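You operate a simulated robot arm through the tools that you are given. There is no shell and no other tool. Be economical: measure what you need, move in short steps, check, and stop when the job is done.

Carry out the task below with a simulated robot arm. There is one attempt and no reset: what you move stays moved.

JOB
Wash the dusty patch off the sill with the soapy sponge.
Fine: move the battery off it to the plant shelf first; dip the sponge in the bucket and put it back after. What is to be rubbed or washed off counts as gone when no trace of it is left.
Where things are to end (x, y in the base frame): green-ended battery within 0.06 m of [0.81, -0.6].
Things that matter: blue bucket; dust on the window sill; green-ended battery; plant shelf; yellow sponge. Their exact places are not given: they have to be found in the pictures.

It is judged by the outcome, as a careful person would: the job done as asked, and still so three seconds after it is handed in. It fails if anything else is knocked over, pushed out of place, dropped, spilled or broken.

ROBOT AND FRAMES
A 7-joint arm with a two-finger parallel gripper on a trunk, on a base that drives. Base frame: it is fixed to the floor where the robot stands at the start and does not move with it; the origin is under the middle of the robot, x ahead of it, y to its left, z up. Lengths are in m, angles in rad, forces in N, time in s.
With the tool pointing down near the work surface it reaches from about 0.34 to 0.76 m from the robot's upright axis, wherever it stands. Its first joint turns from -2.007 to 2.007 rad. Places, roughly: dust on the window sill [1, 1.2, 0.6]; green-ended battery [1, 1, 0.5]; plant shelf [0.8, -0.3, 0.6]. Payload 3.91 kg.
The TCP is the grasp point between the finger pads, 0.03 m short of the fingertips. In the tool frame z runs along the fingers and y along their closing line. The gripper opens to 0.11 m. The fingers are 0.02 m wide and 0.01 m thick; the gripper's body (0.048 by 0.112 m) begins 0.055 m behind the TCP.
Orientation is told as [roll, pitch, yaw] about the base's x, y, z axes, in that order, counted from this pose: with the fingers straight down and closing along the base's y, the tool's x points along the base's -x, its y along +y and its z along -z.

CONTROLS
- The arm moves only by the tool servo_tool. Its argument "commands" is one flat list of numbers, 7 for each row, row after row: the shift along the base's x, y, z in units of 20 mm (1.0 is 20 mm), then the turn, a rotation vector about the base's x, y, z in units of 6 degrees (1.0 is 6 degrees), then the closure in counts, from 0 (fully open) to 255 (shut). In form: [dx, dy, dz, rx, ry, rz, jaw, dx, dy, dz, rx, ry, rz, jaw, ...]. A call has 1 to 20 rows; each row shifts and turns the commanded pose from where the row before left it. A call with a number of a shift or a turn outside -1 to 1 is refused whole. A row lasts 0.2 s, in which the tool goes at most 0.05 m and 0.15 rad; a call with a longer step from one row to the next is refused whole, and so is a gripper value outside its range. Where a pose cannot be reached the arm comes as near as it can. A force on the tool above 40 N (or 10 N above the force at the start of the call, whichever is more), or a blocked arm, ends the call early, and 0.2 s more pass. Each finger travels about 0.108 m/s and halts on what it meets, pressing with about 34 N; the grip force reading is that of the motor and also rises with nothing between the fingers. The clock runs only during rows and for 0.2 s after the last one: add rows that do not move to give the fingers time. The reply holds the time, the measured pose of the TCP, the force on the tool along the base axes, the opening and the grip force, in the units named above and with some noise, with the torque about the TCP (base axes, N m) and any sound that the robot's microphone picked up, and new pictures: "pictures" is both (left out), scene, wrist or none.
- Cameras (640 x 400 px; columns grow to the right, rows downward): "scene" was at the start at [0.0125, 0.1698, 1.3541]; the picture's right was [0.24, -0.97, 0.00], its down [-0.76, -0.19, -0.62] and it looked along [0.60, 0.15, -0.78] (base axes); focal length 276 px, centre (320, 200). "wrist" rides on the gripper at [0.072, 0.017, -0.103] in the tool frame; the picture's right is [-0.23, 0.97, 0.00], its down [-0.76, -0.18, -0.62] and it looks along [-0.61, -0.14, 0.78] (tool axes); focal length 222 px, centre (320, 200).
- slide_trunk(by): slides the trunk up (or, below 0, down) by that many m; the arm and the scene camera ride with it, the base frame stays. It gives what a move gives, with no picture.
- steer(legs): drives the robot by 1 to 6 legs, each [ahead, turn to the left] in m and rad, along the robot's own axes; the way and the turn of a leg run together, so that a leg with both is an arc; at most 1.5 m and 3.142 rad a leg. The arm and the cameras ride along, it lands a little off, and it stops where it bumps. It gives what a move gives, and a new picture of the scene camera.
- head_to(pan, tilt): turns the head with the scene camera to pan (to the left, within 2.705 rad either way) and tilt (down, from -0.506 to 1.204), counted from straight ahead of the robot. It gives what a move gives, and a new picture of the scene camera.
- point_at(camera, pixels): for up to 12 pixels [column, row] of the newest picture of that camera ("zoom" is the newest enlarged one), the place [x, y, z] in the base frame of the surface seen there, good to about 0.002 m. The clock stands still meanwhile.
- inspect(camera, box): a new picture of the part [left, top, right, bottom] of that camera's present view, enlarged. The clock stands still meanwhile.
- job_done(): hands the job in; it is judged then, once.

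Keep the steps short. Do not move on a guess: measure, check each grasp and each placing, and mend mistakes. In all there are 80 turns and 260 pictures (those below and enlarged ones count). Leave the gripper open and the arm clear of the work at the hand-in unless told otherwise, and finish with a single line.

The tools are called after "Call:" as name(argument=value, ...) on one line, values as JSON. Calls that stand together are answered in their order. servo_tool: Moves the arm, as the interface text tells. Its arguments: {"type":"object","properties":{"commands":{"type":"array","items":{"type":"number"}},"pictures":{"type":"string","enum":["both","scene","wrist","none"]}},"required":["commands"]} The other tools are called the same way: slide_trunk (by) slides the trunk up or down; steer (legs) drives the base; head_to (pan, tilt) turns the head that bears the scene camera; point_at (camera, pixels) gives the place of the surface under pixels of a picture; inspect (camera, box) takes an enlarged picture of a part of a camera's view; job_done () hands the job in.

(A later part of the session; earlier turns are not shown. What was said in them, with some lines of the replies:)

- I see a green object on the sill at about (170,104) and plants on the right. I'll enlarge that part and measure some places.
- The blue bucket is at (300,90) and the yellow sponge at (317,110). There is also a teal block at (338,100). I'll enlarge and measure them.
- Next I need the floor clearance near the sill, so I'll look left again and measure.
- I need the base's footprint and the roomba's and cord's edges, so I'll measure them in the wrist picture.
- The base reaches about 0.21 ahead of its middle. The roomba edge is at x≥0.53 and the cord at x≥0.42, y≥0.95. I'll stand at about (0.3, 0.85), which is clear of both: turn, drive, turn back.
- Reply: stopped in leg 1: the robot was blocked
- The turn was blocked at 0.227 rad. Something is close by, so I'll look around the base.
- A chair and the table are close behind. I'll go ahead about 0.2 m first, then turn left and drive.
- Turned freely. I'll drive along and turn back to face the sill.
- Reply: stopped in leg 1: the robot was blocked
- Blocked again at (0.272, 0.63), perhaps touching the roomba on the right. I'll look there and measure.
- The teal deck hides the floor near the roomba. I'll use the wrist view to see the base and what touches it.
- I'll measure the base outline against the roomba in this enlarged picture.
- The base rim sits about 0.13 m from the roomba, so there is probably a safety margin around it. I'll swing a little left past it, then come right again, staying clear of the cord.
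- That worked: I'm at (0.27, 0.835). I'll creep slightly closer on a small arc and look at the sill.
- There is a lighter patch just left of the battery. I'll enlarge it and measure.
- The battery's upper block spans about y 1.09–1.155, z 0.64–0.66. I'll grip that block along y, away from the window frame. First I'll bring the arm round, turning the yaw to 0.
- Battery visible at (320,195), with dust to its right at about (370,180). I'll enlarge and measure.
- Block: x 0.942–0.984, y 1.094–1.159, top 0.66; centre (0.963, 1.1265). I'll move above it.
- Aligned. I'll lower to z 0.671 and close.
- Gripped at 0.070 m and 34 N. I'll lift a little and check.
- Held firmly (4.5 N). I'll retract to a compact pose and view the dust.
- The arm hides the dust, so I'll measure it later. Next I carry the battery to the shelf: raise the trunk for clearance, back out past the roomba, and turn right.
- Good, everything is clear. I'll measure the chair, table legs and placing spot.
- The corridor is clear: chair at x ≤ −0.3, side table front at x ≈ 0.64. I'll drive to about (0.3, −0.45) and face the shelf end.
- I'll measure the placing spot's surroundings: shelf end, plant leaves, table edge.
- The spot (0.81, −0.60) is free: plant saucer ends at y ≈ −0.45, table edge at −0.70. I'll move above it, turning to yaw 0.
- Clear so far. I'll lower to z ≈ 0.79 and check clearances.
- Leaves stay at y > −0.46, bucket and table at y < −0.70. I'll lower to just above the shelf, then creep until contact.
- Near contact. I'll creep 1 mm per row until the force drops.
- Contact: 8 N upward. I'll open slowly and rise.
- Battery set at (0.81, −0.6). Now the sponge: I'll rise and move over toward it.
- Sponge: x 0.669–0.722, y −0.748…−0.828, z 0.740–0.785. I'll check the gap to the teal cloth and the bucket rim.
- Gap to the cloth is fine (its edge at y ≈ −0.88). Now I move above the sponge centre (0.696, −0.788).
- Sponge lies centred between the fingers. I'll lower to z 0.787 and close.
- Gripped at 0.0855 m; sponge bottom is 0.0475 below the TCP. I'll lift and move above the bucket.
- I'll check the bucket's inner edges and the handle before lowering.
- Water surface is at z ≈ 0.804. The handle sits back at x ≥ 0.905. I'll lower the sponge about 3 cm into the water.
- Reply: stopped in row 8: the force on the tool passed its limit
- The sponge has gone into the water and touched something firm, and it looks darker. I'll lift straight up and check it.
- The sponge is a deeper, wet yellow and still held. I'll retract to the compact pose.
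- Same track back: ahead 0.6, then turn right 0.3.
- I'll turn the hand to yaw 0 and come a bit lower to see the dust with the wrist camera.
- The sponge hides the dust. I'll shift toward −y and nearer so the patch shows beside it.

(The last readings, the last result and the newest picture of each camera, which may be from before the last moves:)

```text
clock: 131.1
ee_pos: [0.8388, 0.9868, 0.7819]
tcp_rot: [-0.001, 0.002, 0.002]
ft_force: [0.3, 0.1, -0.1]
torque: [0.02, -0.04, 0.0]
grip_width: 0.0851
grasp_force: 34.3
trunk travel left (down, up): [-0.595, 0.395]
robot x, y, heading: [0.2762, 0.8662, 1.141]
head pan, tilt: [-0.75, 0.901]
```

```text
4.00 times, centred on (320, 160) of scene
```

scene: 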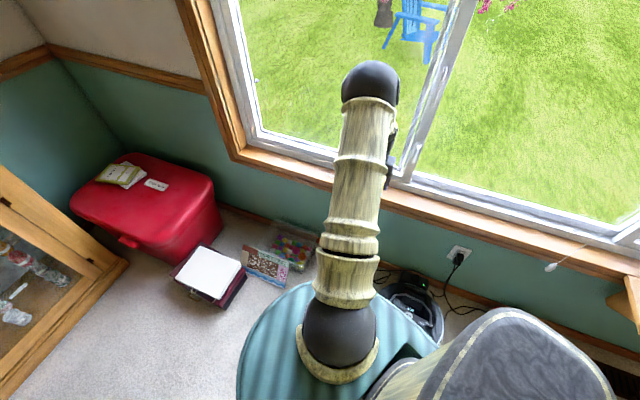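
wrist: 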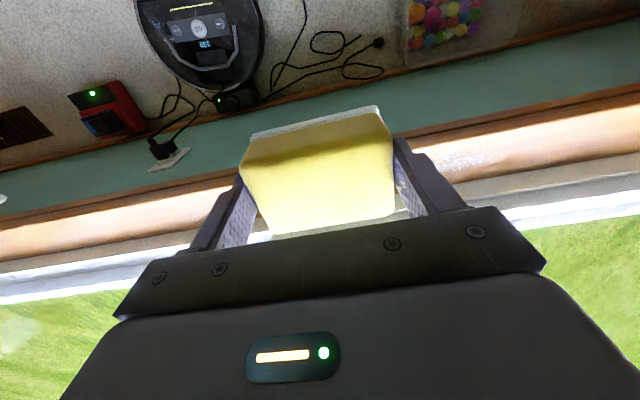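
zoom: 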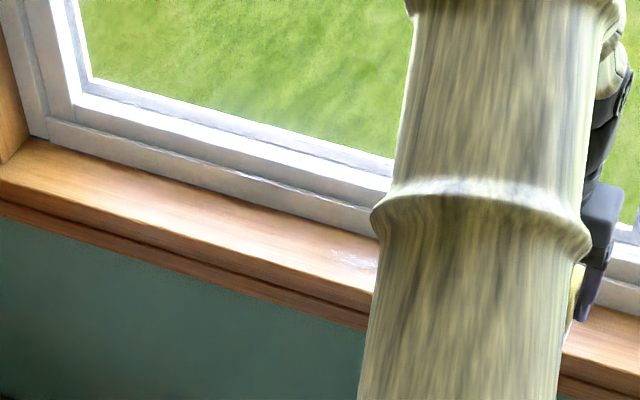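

Call:
point_at(camera="wrist", pixels=[[437, 159], [445, 168], [452, 165], [497, 154], [469, 148], [480, 160], [502, 150], [445, 155], [490, 175], [490, 140], [470, 175], [455, 145]])

Call:
servo_tool(commands=[0, -1, 0, 0, 0, 0, 255, 0, -1, 0, 0, 0, 0, 255, 0, -1, 0, 0, 0, 0, 255, 0, -1, 0, 0, 0, 0, 255, 0, 0, 0, 0, 0, 0, 255], pictures="wrist")

Call:
inspect(camera="wrist", box=[380, 70, 580, 195])

```text
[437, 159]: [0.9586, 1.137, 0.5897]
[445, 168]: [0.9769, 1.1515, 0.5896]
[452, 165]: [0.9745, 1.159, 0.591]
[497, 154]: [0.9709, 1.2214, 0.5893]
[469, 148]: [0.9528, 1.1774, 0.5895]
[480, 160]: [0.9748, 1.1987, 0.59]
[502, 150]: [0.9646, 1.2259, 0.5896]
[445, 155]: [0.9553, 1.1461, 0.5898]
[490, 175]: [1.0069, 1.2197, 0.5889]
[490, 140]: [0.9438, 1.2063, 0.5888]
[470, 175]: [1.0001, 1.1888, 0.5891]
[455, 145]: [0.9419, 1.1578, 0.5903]
```

```text
clock: 132.3
ee_pos: [0.8379, 0.9064, 0.7834]
tcp_rot: [-0.001, 0.004, 0.003]
ft_force: [0.7, -0.1, 0.5]
torque: [-0.04, 0.02, 0.04]
grip_width: 0.0851
grasp_force: 33.9
trunk travel left (down, up): [-0.595, 0.395]
robot x, y, heading: [0.2742, 0.868, 1.142]
head pan, tilt: [-0.75, 0.901]
```

wrist: 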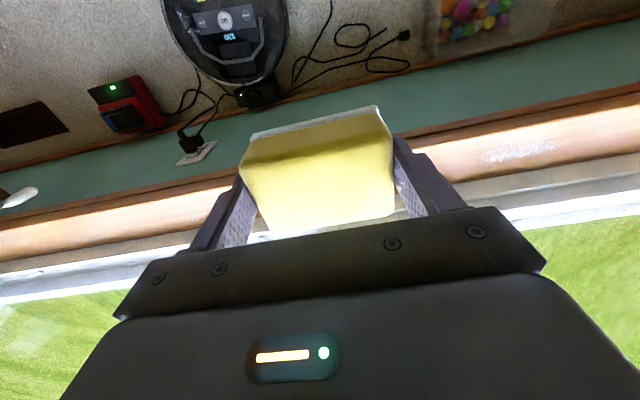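

```text
3.20 times, centred on (480, 132) of wrist
```

zoom: 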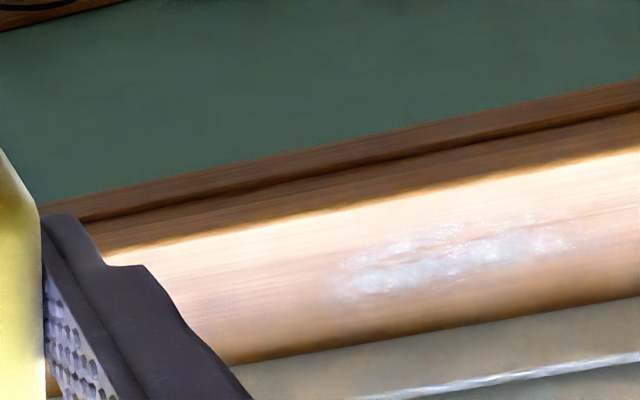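

Call:
point_at(camera="zoom", pixels=[[330, 300], [335, 260], [380, 245], [440, 225], [530, 215], [585, 230], [575, 250], [480, 275], [400, 300], [360, 300], [450, 320], [300, 280]])

```text
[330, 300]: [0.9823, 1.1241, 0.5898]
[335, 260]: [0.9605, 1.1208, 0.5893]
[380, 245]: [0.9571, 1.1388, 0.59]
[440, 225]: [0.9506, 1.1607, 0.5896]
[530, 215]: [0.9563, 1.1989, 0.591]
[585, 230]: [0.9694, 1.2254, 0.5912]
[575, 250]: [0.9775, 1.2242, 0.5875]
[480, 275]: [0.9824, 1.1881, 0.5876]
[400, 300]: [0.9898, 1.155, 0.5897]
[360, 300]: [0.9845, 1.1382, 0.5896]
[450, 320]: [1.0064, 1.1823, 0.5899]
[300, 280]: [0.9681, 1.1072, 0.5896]
```

Dust spans x 0.948–0.99, y 1.11–1.23. To have the reach, I'll raise the hand a bit and slide the trunk back down by 0.12.

Call:
servo_tool(commands=[0, 1, 0.5, 0, 0, 0, 255, 0, 1, 0.5, 0, 0, 0, 255, 0, 1, 0.5, 0, 0, 0, 255, 0, 1, 0.5, 0, 0, 0, 255, 0, 1, 0.5, 0, 0, 0, 255, 0, 1, 0.5, 0, 0, 0, 255, 0, 1, 0.5, 0, 0, 0, 255, 0, 1, 0.5, 0, 0, 0, 255, 0, 1, 0.5, 0, 0, 0, 255, 0, 1, 0.5, 0, 0, 0, 255], pictures="none")

Call:
slide_trunk(by=-0.12)

Call:
servo_tool(commands=[0.9, 0.7, 0, 0, 0, 0, 255, 0.9, 0.7, 0, 0, 0, 0, 255, 0.9, 0.7, 0, 0, 0, 0, 255, 0.9, 0.7, 0, 0, 0, 0, 255, 0.9, 0.7, 0, 0, 0, 0, 255, 0.9, 0.7, 0, 0, 0, 0, 255, 0.9, 0.7, -0.5, 0, 0, 0, 255, 0, 0, -0.5, 0, 0, 0, 255, 0, 0, -0.5, 0, 0, 0, 255, 0, 0, 0, 0, 0, 0, 255])

```text
clock: 134.5
ee_pos: [0.8381, 1.1077, 0.8821]
tcp_rot: [-0.002, -0.001, 0.0]
ft_force: [0.8, 0.0, 0.0]
torque: [0.02, -0.02, 0.02]
grip_width: 0.0852
grasp_force: 34.2
trunk travel left (down, up): [-0.595, 0.395]
robot x, y, heading: [0.2744, 0.8702, 1.144]
head pan, tilt: [-0.75, 0.901]
```

```text
clock: 136.0
ee_pos: [0.8379, 1.1064, 0.7621]
tcp_rot: [-0.002, 0.001, 0.0]
ft_force: [-0.5, 0.6, 0.4]
torque: [0.02, 0.03, -0.03]
grip_width: 0.085
grasp_force: 33.9
trunk travel left (down, up): [-0.475, 0.515]
robot x, y, heading: [0.278, 0.8689, 1.14]
head pan, tilt: [-0.75, 0.901]
```

```text
clock: 138.2
ee_pos: [0.9441, 1.1971, 0.7286]
tcp_rot: [-0.002, 0.001, -0.001]
ft_force: [0.0, -0.2, -0.1]
torque: [-0.02, -0.03, 0.0]
grip_width: 0.0849
grasp_force: 33.8
out of reach, approached as far as the arm can: row 7
trunk travel left (down, up): [-0.475, 0.515]
robot x, y, heading: [0.2759, 0.8705, 1.139]
head pan, tilt: [-0.75, 0.901]
```

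scene: 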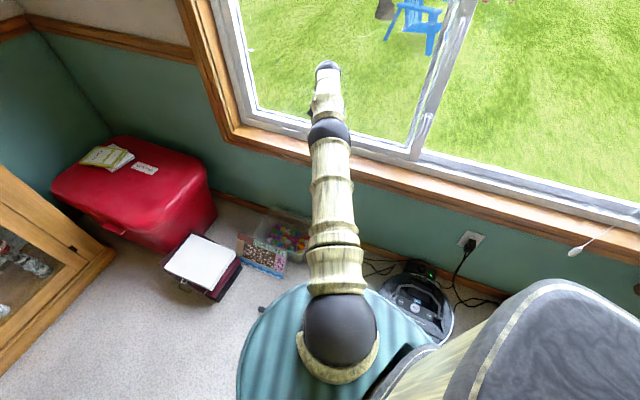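
wrist: 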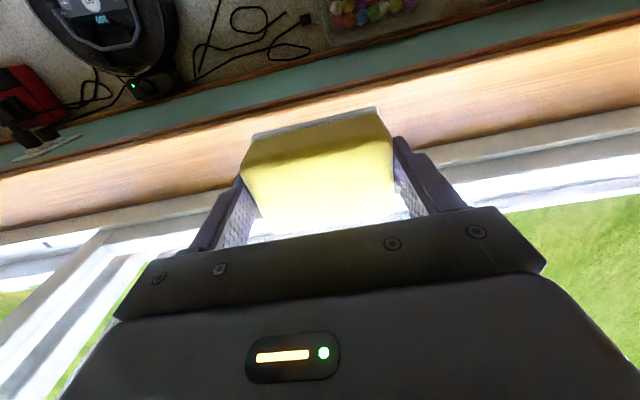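

Reach ends about 2–3 cm short. I'll retract the hand 0.16 m first, then move the base about 3.5 cm closer, staying short of the cord.

Call:
servo_tool(commands=[-1, -0.3, 0.5, 0, 0, 0, 255, -1, -0.3, 0.5, 0, 0, 0, 255, -1, -0.3, 0.5, 0, 0, 0, 255, -1, -0.3, 0, 0, 0, 0, 255, -1, -0.3, 0, 0, 0, 0, 255, -1, -0.3, 0, 0, 0, 0, 255, -1, -0.3, 0, 0, 0, 0, 255, -1, -0.3, 0, 0, 0, 0, 255, -1, -0.3, 0, 0, 0, 0, 255, -1, -0.3, 0, 0, 0, 0, 255], pictures="none")

Call:
steer(legs=[[0, -0.24], [0.04, 0]])

```text
clock: 140.4
ee_pos: [0.7439, 1.1382, 0.7594]
tcp_rot: [-0.003, 0.001, 0.0]
ft_force: [0.5, -0.6, 0.8]
torque: [0.03, 0.0, -0.01]
grip_width: 0.0847
grasp_force: 34.2
trunk travel left (down, up): [-0.475, 0.515]
robot x, y, heading: [0.2775, 0.8685, 1.144]
head pan, tilt: [-0.75, 0.901]
```

```text
clock: 142.1
ee_pos: [0.8197, 1.0496, 0.7591]
tcp_rot: [-0.004, 0.004, -0.239]
ft_force: [-0.6, 0.5, 0.3]
torque: [0.0, 0.0, 0.0]
grip_width: 0.0849
grasp_force: 34.2
trunk travel left (down, up): [-0.475, 0.515]
robot x, y, heading: [0.2988, 0.9018, 0.902]
head pan, tilt: [-0.75, 0.901]
```

scene: 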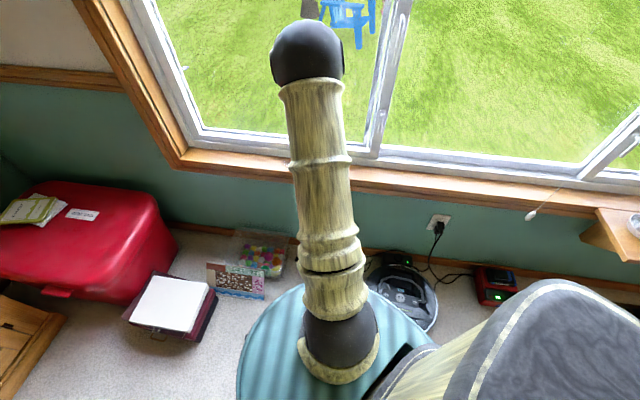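

Now over to (0.962, 1.195), yaw back to 0, hovering.

Call:
servo_tool(commands=[0.89, 0.91, -0.3, 0, 0, 0.285, 255, 0.89, 0.91, -0.3, 0, 0, 0.285, 255, 0.89, 0.91, -0.3, 0, 0, 0.285, 255, 0.89, 0.91, -0.3, 0, 0, 0.285, 255, 0.89, 0.91, -0.3, 0, 0, 0.285, 255, 0.89, 0.91, -0.3, 0, 0, 0.285, 255, 0.89, 0.91, -0.3, 0, 0, 0.285, 255, 0.89, 0.91, -0.3, 0, 0, 0.285, 255, 0, 0, 0, 0, 0, 0, 255], pictures="wrist")

```text
clock: 144.1
ee_pos: [0.9613, 1.1938, 0.7126]
tcp_rot: [-0.001, 0.001, -0.003]
ft_force: [0.0, 0.0, -0.8]
torque: [0.04, 0.0, 0.0]
grip_width: 0.0853
grasp_force: 34.3
trunk travel left (down, up): [-0.475, 0.515]
robot x, y, heading: [0.3, 0.9001, 0.902]
head pan, tilt: [-0.75, 0.901]
```

wrist: 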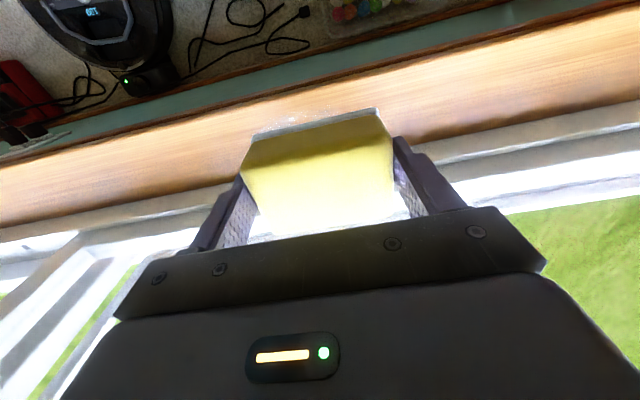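

Reached. I'll lower to just above the sill, then creep to contact.

Call:
servo_tool(commands=[0, 0, -1, 0, 0, 0, 255, 0, 0, -1, 0, 0, 0, 255, 0, 0, -1, 0, 0, 0, 255, 0, 0, -0.25, 0, 0, 0, 255, 0, 0, -0.15, 0, 0, 0, 255, 0, 0, -0.1, 0, 0, 0, 255, 0, 0, -0.1, 0, 0, 0, 255, 0, 0, 0, 0, 0, 0, 255], pictures="wrist")

```text
clock: 145.9
ee_pos: [0.9622, 1.1942, 0.6394]
tcp_rot: [-0.001, 0.003, -0.002]
ft_force: [-0.1, -0.2, -0.1]
torque: [0.02, 0.02, 0.02]
grip_width: 0.085
grasp_force: 33.6
trunk travel left (down, up): [-0.475, 0.515]
robot x, y, heading: [0.2989, 0.9003, 0.905]
head pan, tilt: [-0.75, 0.901]
```

wrist: 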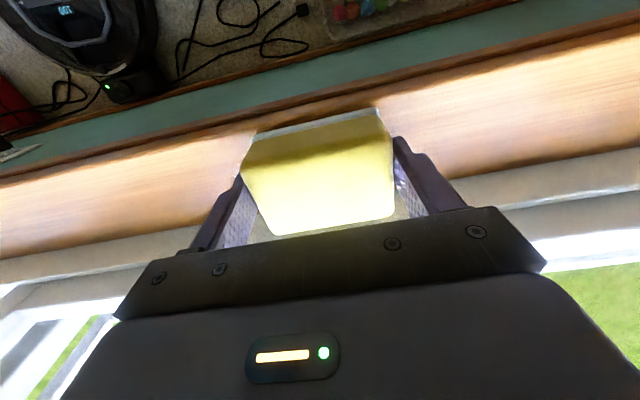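

Call:
servo_tool(commands=[0, 0, -0.08, 0, 0, 0, 255, 0, 0, -0.08, 0, 0, 0, 255, 0, 0, 0, 0, 0, 0, 255], pictures="none")

```text
clock: 146.7
ee_pos: [0.9623, 1.1944, 0.636]
tcp_rot: [-0.001, 0.001, -0.001]
ft_force: [0.1, -0.3, -0.1]
torque: [0.01, -0.02, -0.02]
grip_width: 0.0851
grasp_force: 33.9
trunk travel left (down, up): [-0.475, 0.515]
robot x, y, heading: [0.3018, 0.9018, 0.904]
head pan, tilt: [-0.75, 0.901]
```

No contact yet. I'll creep on down, 1.5 mm a row.

Call:
servo_tool(commands=[0, 0, -0.08, 0, 0, 0, 255, 0, 0, -0.08, 0, 0, 0, 255, 0, 0, -0.05, 0, 0, 0, 255, 0, 0, 0, 0, 0, 0, 255], pictures="none")

```text
clock: 147.7
ee_pos: [0.9619, 1.1947, 0.6365]
tcp_rot: [-0.001, -0.003, -0.002]
ft_force: [-0.1, -0.2, 20.4]
torque: [-0.1, -0.76, -0.02]
grip_width: 0.0851
grasp_force: 33.4
trunk travel left (down, up): [-0.475, 0.515]
robot x, y, heading: [0.3006, 0.8977, 0.903]
head pan, tilt: [-0.75, 0.901]
```

Contact at 20 N. I'll ease off a little and scrub back and forth along y, with small x shifts.

Call:
servo_tool(commands=[0, -0.5, 0.06, 0, 0, 0, 255, 0, -0.8, 0, 0, 0, 0, 255, 0, -0.8, 0, 0, 0, 0, 255, 0, -0.8, 0, 0, 0, 0, 255, 0, -0.8, 0, 0, 0, 0, 255, 0, -0.8, 0, 0, 0, 0, 255, 0.4, 0, 0, 0, 0, 0, 255, 0, 0.8, 0, 0, 0, 0, 255, 0, 0.8, 0, 0, 0, 0, 255, 0, 0.8, 0, 0, 0, 0, 255, 0, 0.8, 0, 0, 0, 0, 255, 0, 0.8, 0, 0, 0, 0, 255, 0, 0.5, 0, 0, 0, 0, 255, -0.9, 0, 0, 0, 0, 0, 255, 0, -0.8, 0, 0, 0, 0, 255, 0, -0.8, 0, 0, 0, 0, 255, 0, -0.8, 0, 0, 0, 0, 255, 0, -0.8, 0, 0, 0, 0, 255, 0, -0.8, 0, 0, 0, 0, 255, 0, -0.5, 0, 0, 0, 0, 255], pictures="wrist")

```text
clock: 151.9
ee_pos: [0.9504, 1.1056, 0.6348]
tcp_rot: [-0.003, 0.001, -0.003]
ft_force: [-0.4, 7.0, 18.8]
torque: [0.37, -0.11, 0.01]
grip_width: 0.0853
grasp_force: 34.0
trunk travel left (down, up): [-0.475, 0.515]
robot x, y, heading: [0.3013, 0.8964, 0.906]
head pan, tilt: [-0.75, 0.901]
```

wrist: 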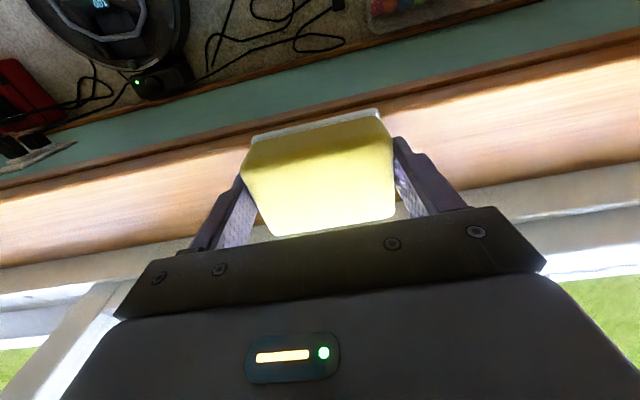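

The sill beside the sponge looks clean. One more scrubbing round to be thorough.

Call:
servo_tool(commands=[0.2, 0.8, 0, 0, 0, 0, 255, 0, 0.8, 0, 0, 0, 0, 255, 0, 0.8, 0, 0, 0, 0, 255, 0, 0.8, 0, 0, 0, 0, 255, 0, 0.8, 0, 0, 0, 0, 255, 0, 0.8, 0, 0, 0, 0, 255, 0.5, 0, 0, 0, 0, 0, 255, 0, -0.8, 0, 0, 0, 0, 255, 0, -0.8, 0, 0, 0, 0, 255, 0, -0.8, 0, 0, 0, 0, 255, 0, -0.8, 0, 0, 0, 0, 255, 0, -0.8, 0, 0, 0, 0, 255, 0, -0.8, 0, 0, 0, 0, 255, 0.4, -0.2, 0, 0, 0, 0, 255, 0, 0.8, 0, 0, 0, 0, 255, 0, 0.8, 0, 0, 0, 0, 255, 0, 0.8, 0, 0, 0, 0, 255, 0, 0.8, 0, 0, 0, 0, 255, 0, 0.8, 0, 0, 0, 0, 255, 0, 0.8, 0, 0, 0, 0, 255], pictures="none")

Call:
servo_tool(commands=[0, 0, 0.3, 0, 0, 0, 255, 0, 0, 1, 0, 0, 0, 255, 0, 0, 1, 0, 0, 0, 255, -0.5, -1, 1, 0, 0, 0, 255, -1, -1, 1, 0, 0, 0, 255, -1, -1, 1, 0, 0, 0, 255, -1, -1, 0.7, 0, 0, 0, 255, -1, -1, 0, 0, 0, 0, 255, -1, -1, 0, 0, 0, 0, 255, -1, -1, 0, 0, 0, 0, 255, -0.5, -1, 0, 0, 0, 0, 255, 0, -1, 0, 0, 0, 0, 255, 0, -1, 0, 0, 0, 0, 255, 0, -1, 0, 0, 0, 0, 255, 0, -1, 0, 0, 0, 0, 255, 0, -1, 0, 0, 0, 0, 255, 0, -1, 0, 0, 0, 0, 255])

Call:
inspect(camera="wrist", box=[340, 60, 620, 235])

```text
clock: 156.1
ee_pos: [0.9733, 1.1968, 0.6343]
tcp_rot: [0.001, 0.002, -0.001]
ft_force: [-0.1, -5.3, 13.7]
torque: [-0.34, -0.07, 0.04]
grip_width: 0.0852
grasp_force: 34.0
trunk travel left (down, up): [-0.475, 0.515]
robot x, y, heading: [0.3003, 0.9036, 0.896]
head pan, tilt: [-0.75, 0.901]
```

```text
clock: 159.7
ee_pos: [0.834, 0.9175, 0.7553]
tcp_rot: [-0.003, 0.002, -0.001]
ft_force: [0.4, 0.6, -0.4]
torque: [-0.01, -0.01, 0.0]
grip_width: 0.0852
grasp_force: 33.6
trunk travel left (down, up): [-0.475, 0.515]
robot x, y, heading: [0.304, 0.9007, 0.901]
head pan, tilt: [-0.75, 0.901]
```

scene: 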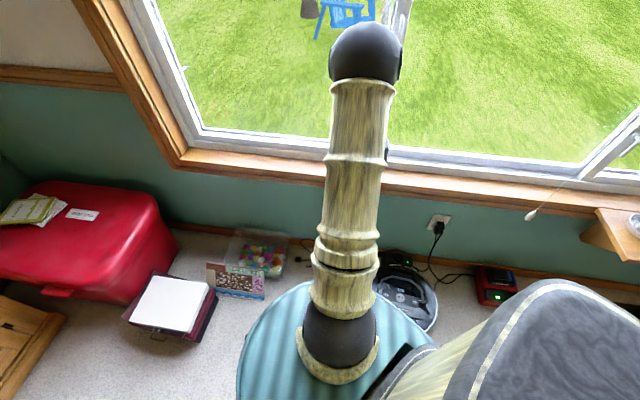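
wrist: 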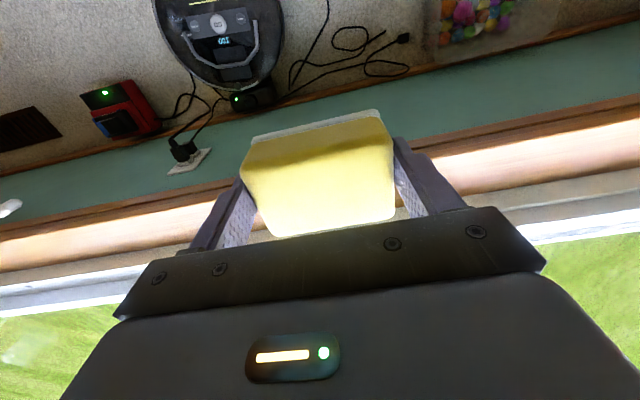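

```text
2.29 times, centred on (480, 148) of wrist
```

zoom: 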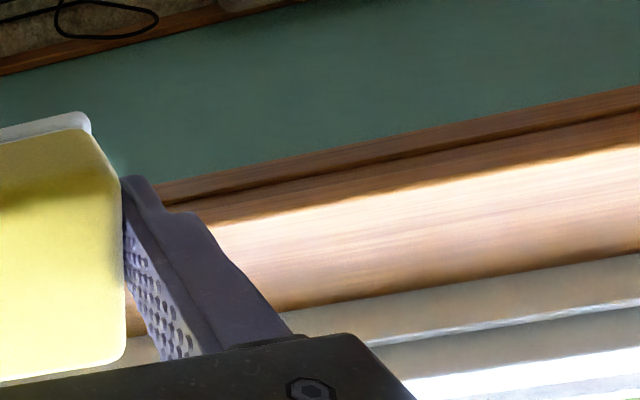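

The patch is gone here. I'll check more closely from both cameras.

Call:
inspect(camera="wrist", box=[430, 90, 590, 190])

Call:
inspect(camera="scene", box=[230, 125, 350, 200])

```text
4.00 times, centred on (510, 140) of wrist
```

zoom: 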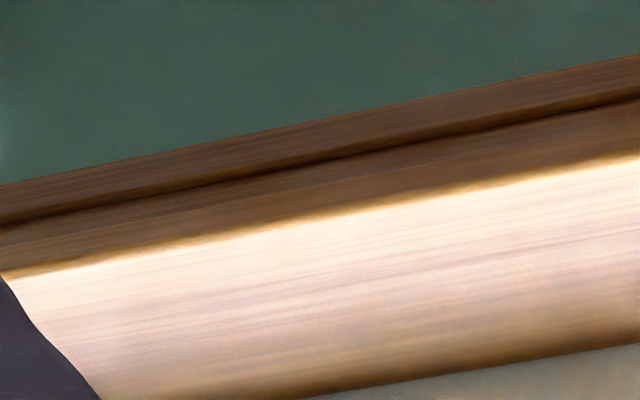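

```text
5.33 times, centred on (290, 162) of scene
```

zoom: 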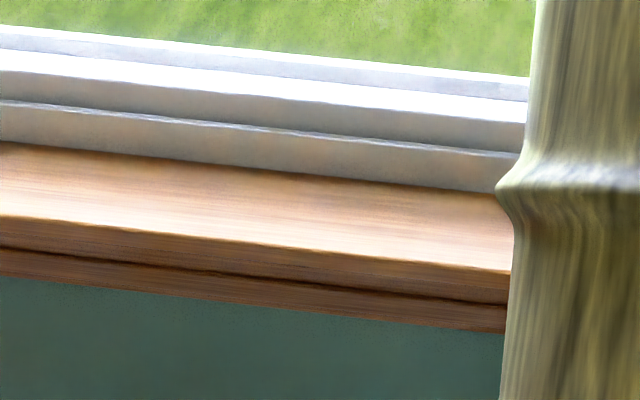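

The sill is spotless. Next the sponge goes back: bring the hand to the compact pose, raise the trunk, and retrace the drive.

Call:
servo_tool(commands=[-0.9, 0.9, 0.5, 0, 0, 0, 255, -0.9, 0.9, 0.5, 0, 0, 0, 255, -0.9, 0.9, 0.5, 0, 0, 0, 255, -0.9, 0.9, 0.5, 0, 0, 0, 255, -0.9, 0.9, 0.5, 0, 0, 0, 255, -0.9, 0.9, 0.5, 0, 0, 0, 255, -0.9, 0.9, 0.5, 0, 0, 0, 255, -0.9, 0.9, 0.5, 0, 0, 0, 255], pictures="none")

Call:
slide_trunk(by=0.12)

Call:
steer(legs=[[-0.04, 0], [0, 0.54], [-0.6, 0], [0, -2.87]])

```text
clock: 161.5
ee_pos: [0.69, 1.0606, 0.8343]
tcp_rot: [-0.001, 0.001, -0.003]
ft_force: [0.9, -0.6, -0.7]
torque: [0.01, 0.04, 0.01]
grip_width: 0.0848
grasp_force: 33.9
trunk travel left (down, up): [-0.475, 0.515]
robot x, y, heading: [0.3009, 0.9024, 0.901]
head pan, tilt: [-0.75, 0.901]
```

```text
clock: 163.0
ee_pos: [0.6906, 1.0614, 0.9544]
tcp_rot: [-0.002, 0.002, -0.002]
ft_force: [0.7, -0.2, 0.6]
torque: [-0.01, 0.02, 0.02]
grip_width: 0.085
grasp_force: 33.9
trunk travel left (down, up): [-0.595, 0.395]
robot x, y, heading: [0.302, 0.9014, 0.902]
head pan, tilt: [-0.75, 0.901]
```

```text
clock: 175.1
ee_pos: [0.0476, -0.1172, 0.9548]
tcp_rot: [-0.001, 0.001, -2.325]
ft_force: [0.8, -0.9, -0.7]
torque: [-0.01, -0.04, 0.0]
grip_width: 0.0849
grasp_force: 33.8
trunk travel left (down, up): [-0.595, 0.395]
robot x, y, heading: [0.1973, 0.2765, -1.422]
head pan, tilt: [-0.75, 0.901]
```

scene: 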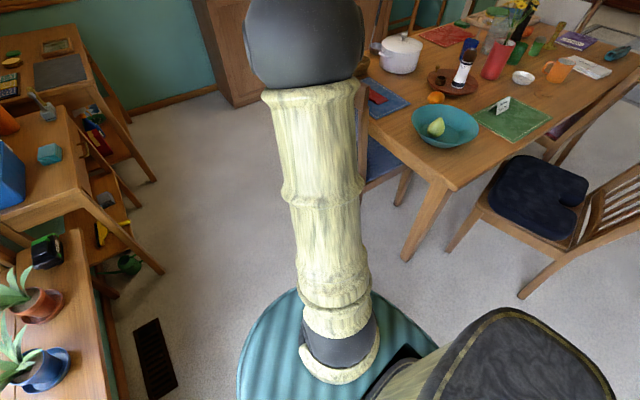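

Clear ahead. I'll drive forward 0.7 and turn left 1.0.

Call:
steer(legs=[[0.7, 0], [0, 0.985]])

Call:
head_to(pan=0.0, tilt=0.9)

```text
clock: 181.4
ee_pos: [0.5473, -0.7568, 0.9543]
tcp_rot: [0.0, 0.003, -1.342]
ft_force: [0.9, -0.1, -0.1]
torque: [0.01, 0.0, 0.01]
grip_width: 0.0852
grasp_force: 33.7
trunk travel left (down, up): [-0.595, 0.395]
robot x, y, heading: [0.3043, -0.4154, -0.431]
head pan, tilt: [-0.75, 0.901]
```

scene: 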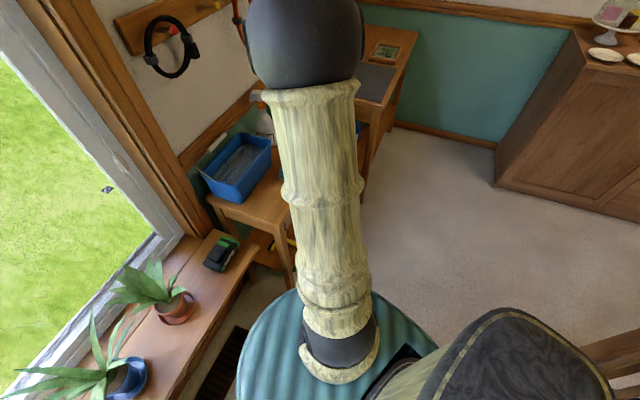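

```text
clock: 182.5
ee_pos: [0.5466, -0.7564, 0.953]
tcp_rot: [-0.001, 0.002, -1.342]
ft_force: [-0.7, -0.4, -0.6]
torque: [0.01, 0.05, 0.02]
grip_width: 0.0848
grasp_force: 33.9
trunk travel left (down, up): [-0.595, 0.395]
robot x, y, heading: [0.3025, -0.4117, -0.434]
head pan, tilt: [0.0, 0.901]
```

scene: 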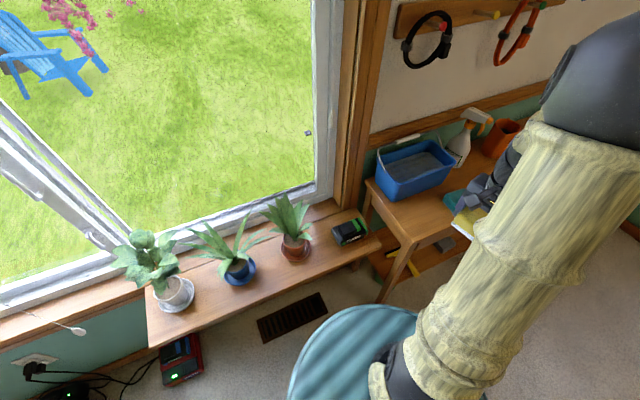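

Same spot as before. I'll move above the sponge's place (0.696, −0.789), turning to yaw 0.

Call:
servo_tool(commands=[0.575, -0.125, 0, 0, 0, 0.985, 255, 0.575, -0.125, 0, 0, 0, 0.985, 255, 0.575, -0.125, 0, 0, 0, 0.985, 255, 0.575, -0.125, 0, 0, 0, 0.985, 255, 0.575, -0.125, 0, 0, 0, 0.985, 255, 0.575, -0.125, 0, 0, 0, 0.985, 255, 0.575, -0.125, 0, 0, 0, 0.985, 255, 0.575, -0.125, 0, 0, 0, 0.985, 255, 0.575, -0.125, 0, 0, 0, 0.985, 255, 0.575, -0.125, 0, 0, 0, 0.985, 255, 0.575, -0.125, 0, 0, 0, 0.985, 255, 0.575, -0.125, 0, 0, 0, 0.985, 255, 0.575, -0.125, 0, 0, 0, 0.985, 255, 0, 0, -1, 0, 0, 0, 255, 0, 0, -1, 0, 0, 0, 255, 0, 0, -1, 0, 0, 0, 255, 0, 0, -1, 0, 0, 0, 255, 0, 0, -1, 0, 0, 0, 255, 0, 0, 0, 0, 0, 0, 255])

```text
clock: 186.5
ee_pos: [0.6961, -0.7889, 0.8541]
tcp_rot: [-0.002, 0.0, 0.0]
ft_force: [0.2, -0.4, -0.4]
torque: [0.0, 0.0, 0.0]
grip_width: 0.0849
grasp_force: 34.2
trunk travel left (down, up): [-0.595, 0.395]
robot x, y, heading: [0.2996, -0.4161, -0.436]
head pan, tilt: [0.0, 0.901]
```

scene: 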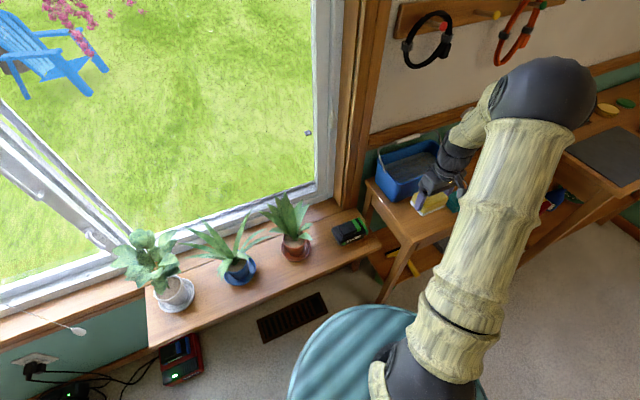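
wrist: 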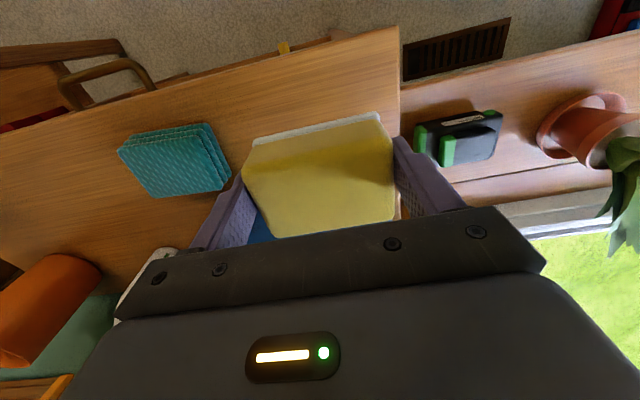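

Lower to just above contact (about 0.786), then creep.

Call:
servo_tool(commands=[0, 0, -1, 0, 0, 0, 255, 0, 0, -1, 0, 0, 0, 255, 0, 0, -0.8, 0, 0, 0, 255, 0, 0, -0.3, 0, 0, 0, 255, 0, 0, -0.1, 0, 0, 0, 255, 0, 0, -0.1, 0, 0, 0, 255, 0, 0, 0, 0, 0, 0, 255], pictures="none")

Call:
servo_tool(commands=[0, 0, -0.06, 0, 0, 0, 255, 0, 0, 0, 0, 0, 0, 255], pictures="none")

```text
clock: 188.1
ee_pos: [0.6968, -0.7882, 0.788]
tcp_rot: [-0.003, 0.003, 0.002]
ft_force: [0.3, -0.1, -0.3]
torque: [0.02, 0.0, 0.02]
grip_width: 0.0849
grasp_force: 34.0
trunk travel left (down, up): [-0.595, 0.395]
robot x, y, heading: [0.2997, -0.4106, -0.435]
head pan, tilt: [0.0, 0.901]
```

```text
clock: 188.7
ee_pos: [0.6957, -0.789, 0.7873]
tcp_rot: [-0.002, 0.003, 0.001]
ft_force: [0.6, 0.2, -0.6]
torque: [-0.02, -0.02, -0.03]
grip_width: 0.0851
grasp_force: 34.1
trunk travel left (down, up): [-0.595, 0.395]
robot x, y, heading: [0.3022, -0.4095, -0.438]
head pan, tilt: [0.0, 0.901]
```

Call:
servo_tool(commands=[0, 0, -0.06, 0, 0, 0, 255, 0, 0, -0.05, 0, 0, 0, 255, 0, 0, 0, 0, 0, 0, 255], pictures="none")

```text
clock: 189.5
ee_pos: [0.696, -0.7875, 0.785]
tcp_rot: [0.0, 0.002, 0.0]
ft_force: [-0.4, -0.3, 4.8]
torque: [0.23, -0.09, -0.02]
grip_width: 0.0848
grasp_force: 34.3
trunk travel left (down, up): [-0.595, 0.395]
robot x, y, heading: [0.3028, -0.4133, -0.44]
head pan, tilt: [0.0, 0.901]
```

Contact at 5 N. I'll release and rise.

Call:
servo_tool(commands=[0, 0, 0, 0, 0, 0, 50, 0, 0, 0, 0, 0, 0, 20, 0, 0, 0, 0, 0, 0, 0, 0, 0, 0, 0, 0, 0, 0, 0, 0, 0.5, 0, 0, 0, 0, 0, 0, 1, 0, 0, 0, 0, 0, 0, 1, 0, 0, 0, 0, 0, 0, 1, 0, 0, 0, 0, 0, 0, 1, 0, 0, 0, 0, 0, 0, 1, 0, 0, 0, 0, 0, 0, 1, 0, 0, 0, 0, -1, 0.3, 0.5, 0, 0, 0, 0, -1, 0.3, 0.5, 0, 0, 0, 0, -1, 0.3, 0.5, 0, 0, 0, 0, -1, 0.3, 0.5, 0, 0, 0, 0, -1, 0.3, 0, 0, 0, 0, 0, -1, 0.3, 0, 0, 0, 0, 0])

Call:
inspect(camera="wrist", box=[160, 60, 480, 260])

Call:
inspect(camera="scene", box=[240, 100, 560, 300])

Call:
point_at(camera="zoom", pixels=[[218, 258], [225, 245], [210, 275], [235, 275], [370, 200], [400, 215]])

```text
clock: 193.1
ee_pos: [0.5755, -0.7525, 0.9547]
tcp_rot: [-0.002, 0.003, -0.003]
ft_force: [0.2, 0.5, -0.1]
torque: [-0.02, 0.01, 0.01]
grip_width: 0.1102
grasp_force: 0.1
trunk travel left (down, up): [-0.595, 0.395]
robot x, y, heading: [0.3009, -0.4153, -0.436]
head pan, tilt: [0.0, 0.901]
```

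scene: 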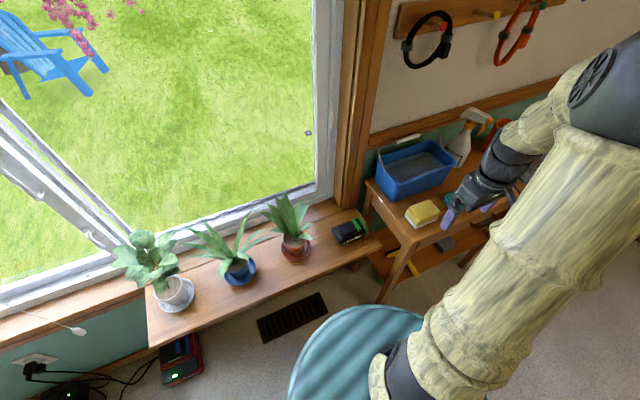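
wrist: 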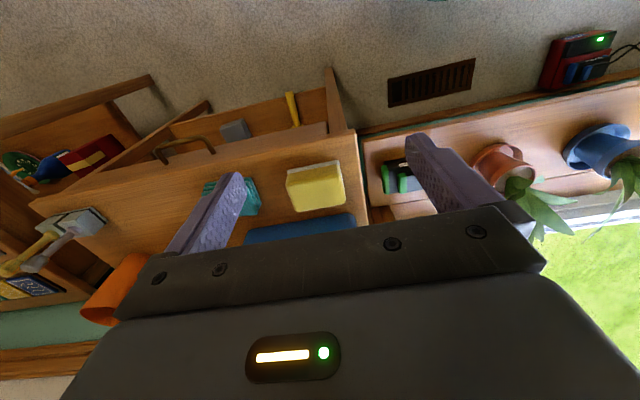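

```text
2.00 times, centred on (320, 160) of wrist
```

zoom: 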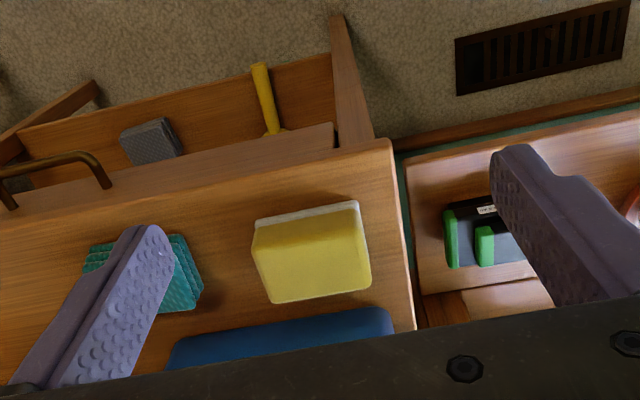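

```text
2.00 times, centred on (400, 200) of scene
```

zoom: 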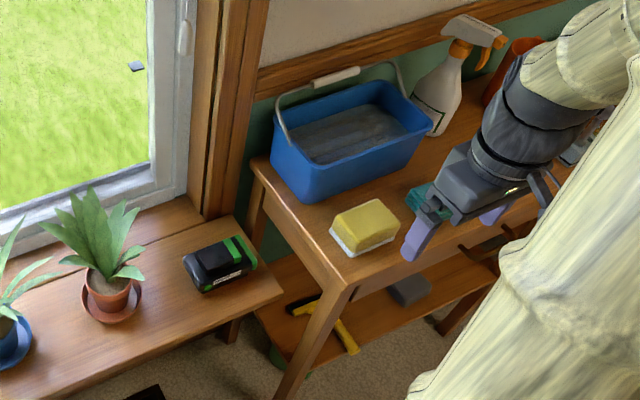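

```text
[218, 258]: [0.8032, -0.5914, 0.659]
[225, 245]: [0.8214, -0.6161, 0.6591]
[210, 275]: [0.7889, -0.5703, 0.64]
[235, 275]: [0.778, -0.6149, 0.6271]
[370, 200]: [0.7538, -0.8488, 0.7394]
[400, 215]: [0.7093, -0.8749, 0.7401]
```

The battery is on the shelf at about (0.808, −0.597), the sponge is back in its place, the bucket is upright and the sill is clean. The gripper is open and clear, so I'm handing in.

Call:
job_done()

```text
The job is handed in.
```

The dusty patch is washed off the sill, the battery is on the plant shelf at about (0.81, −0.60), and the dipped sponge is back in its place by the bucket.
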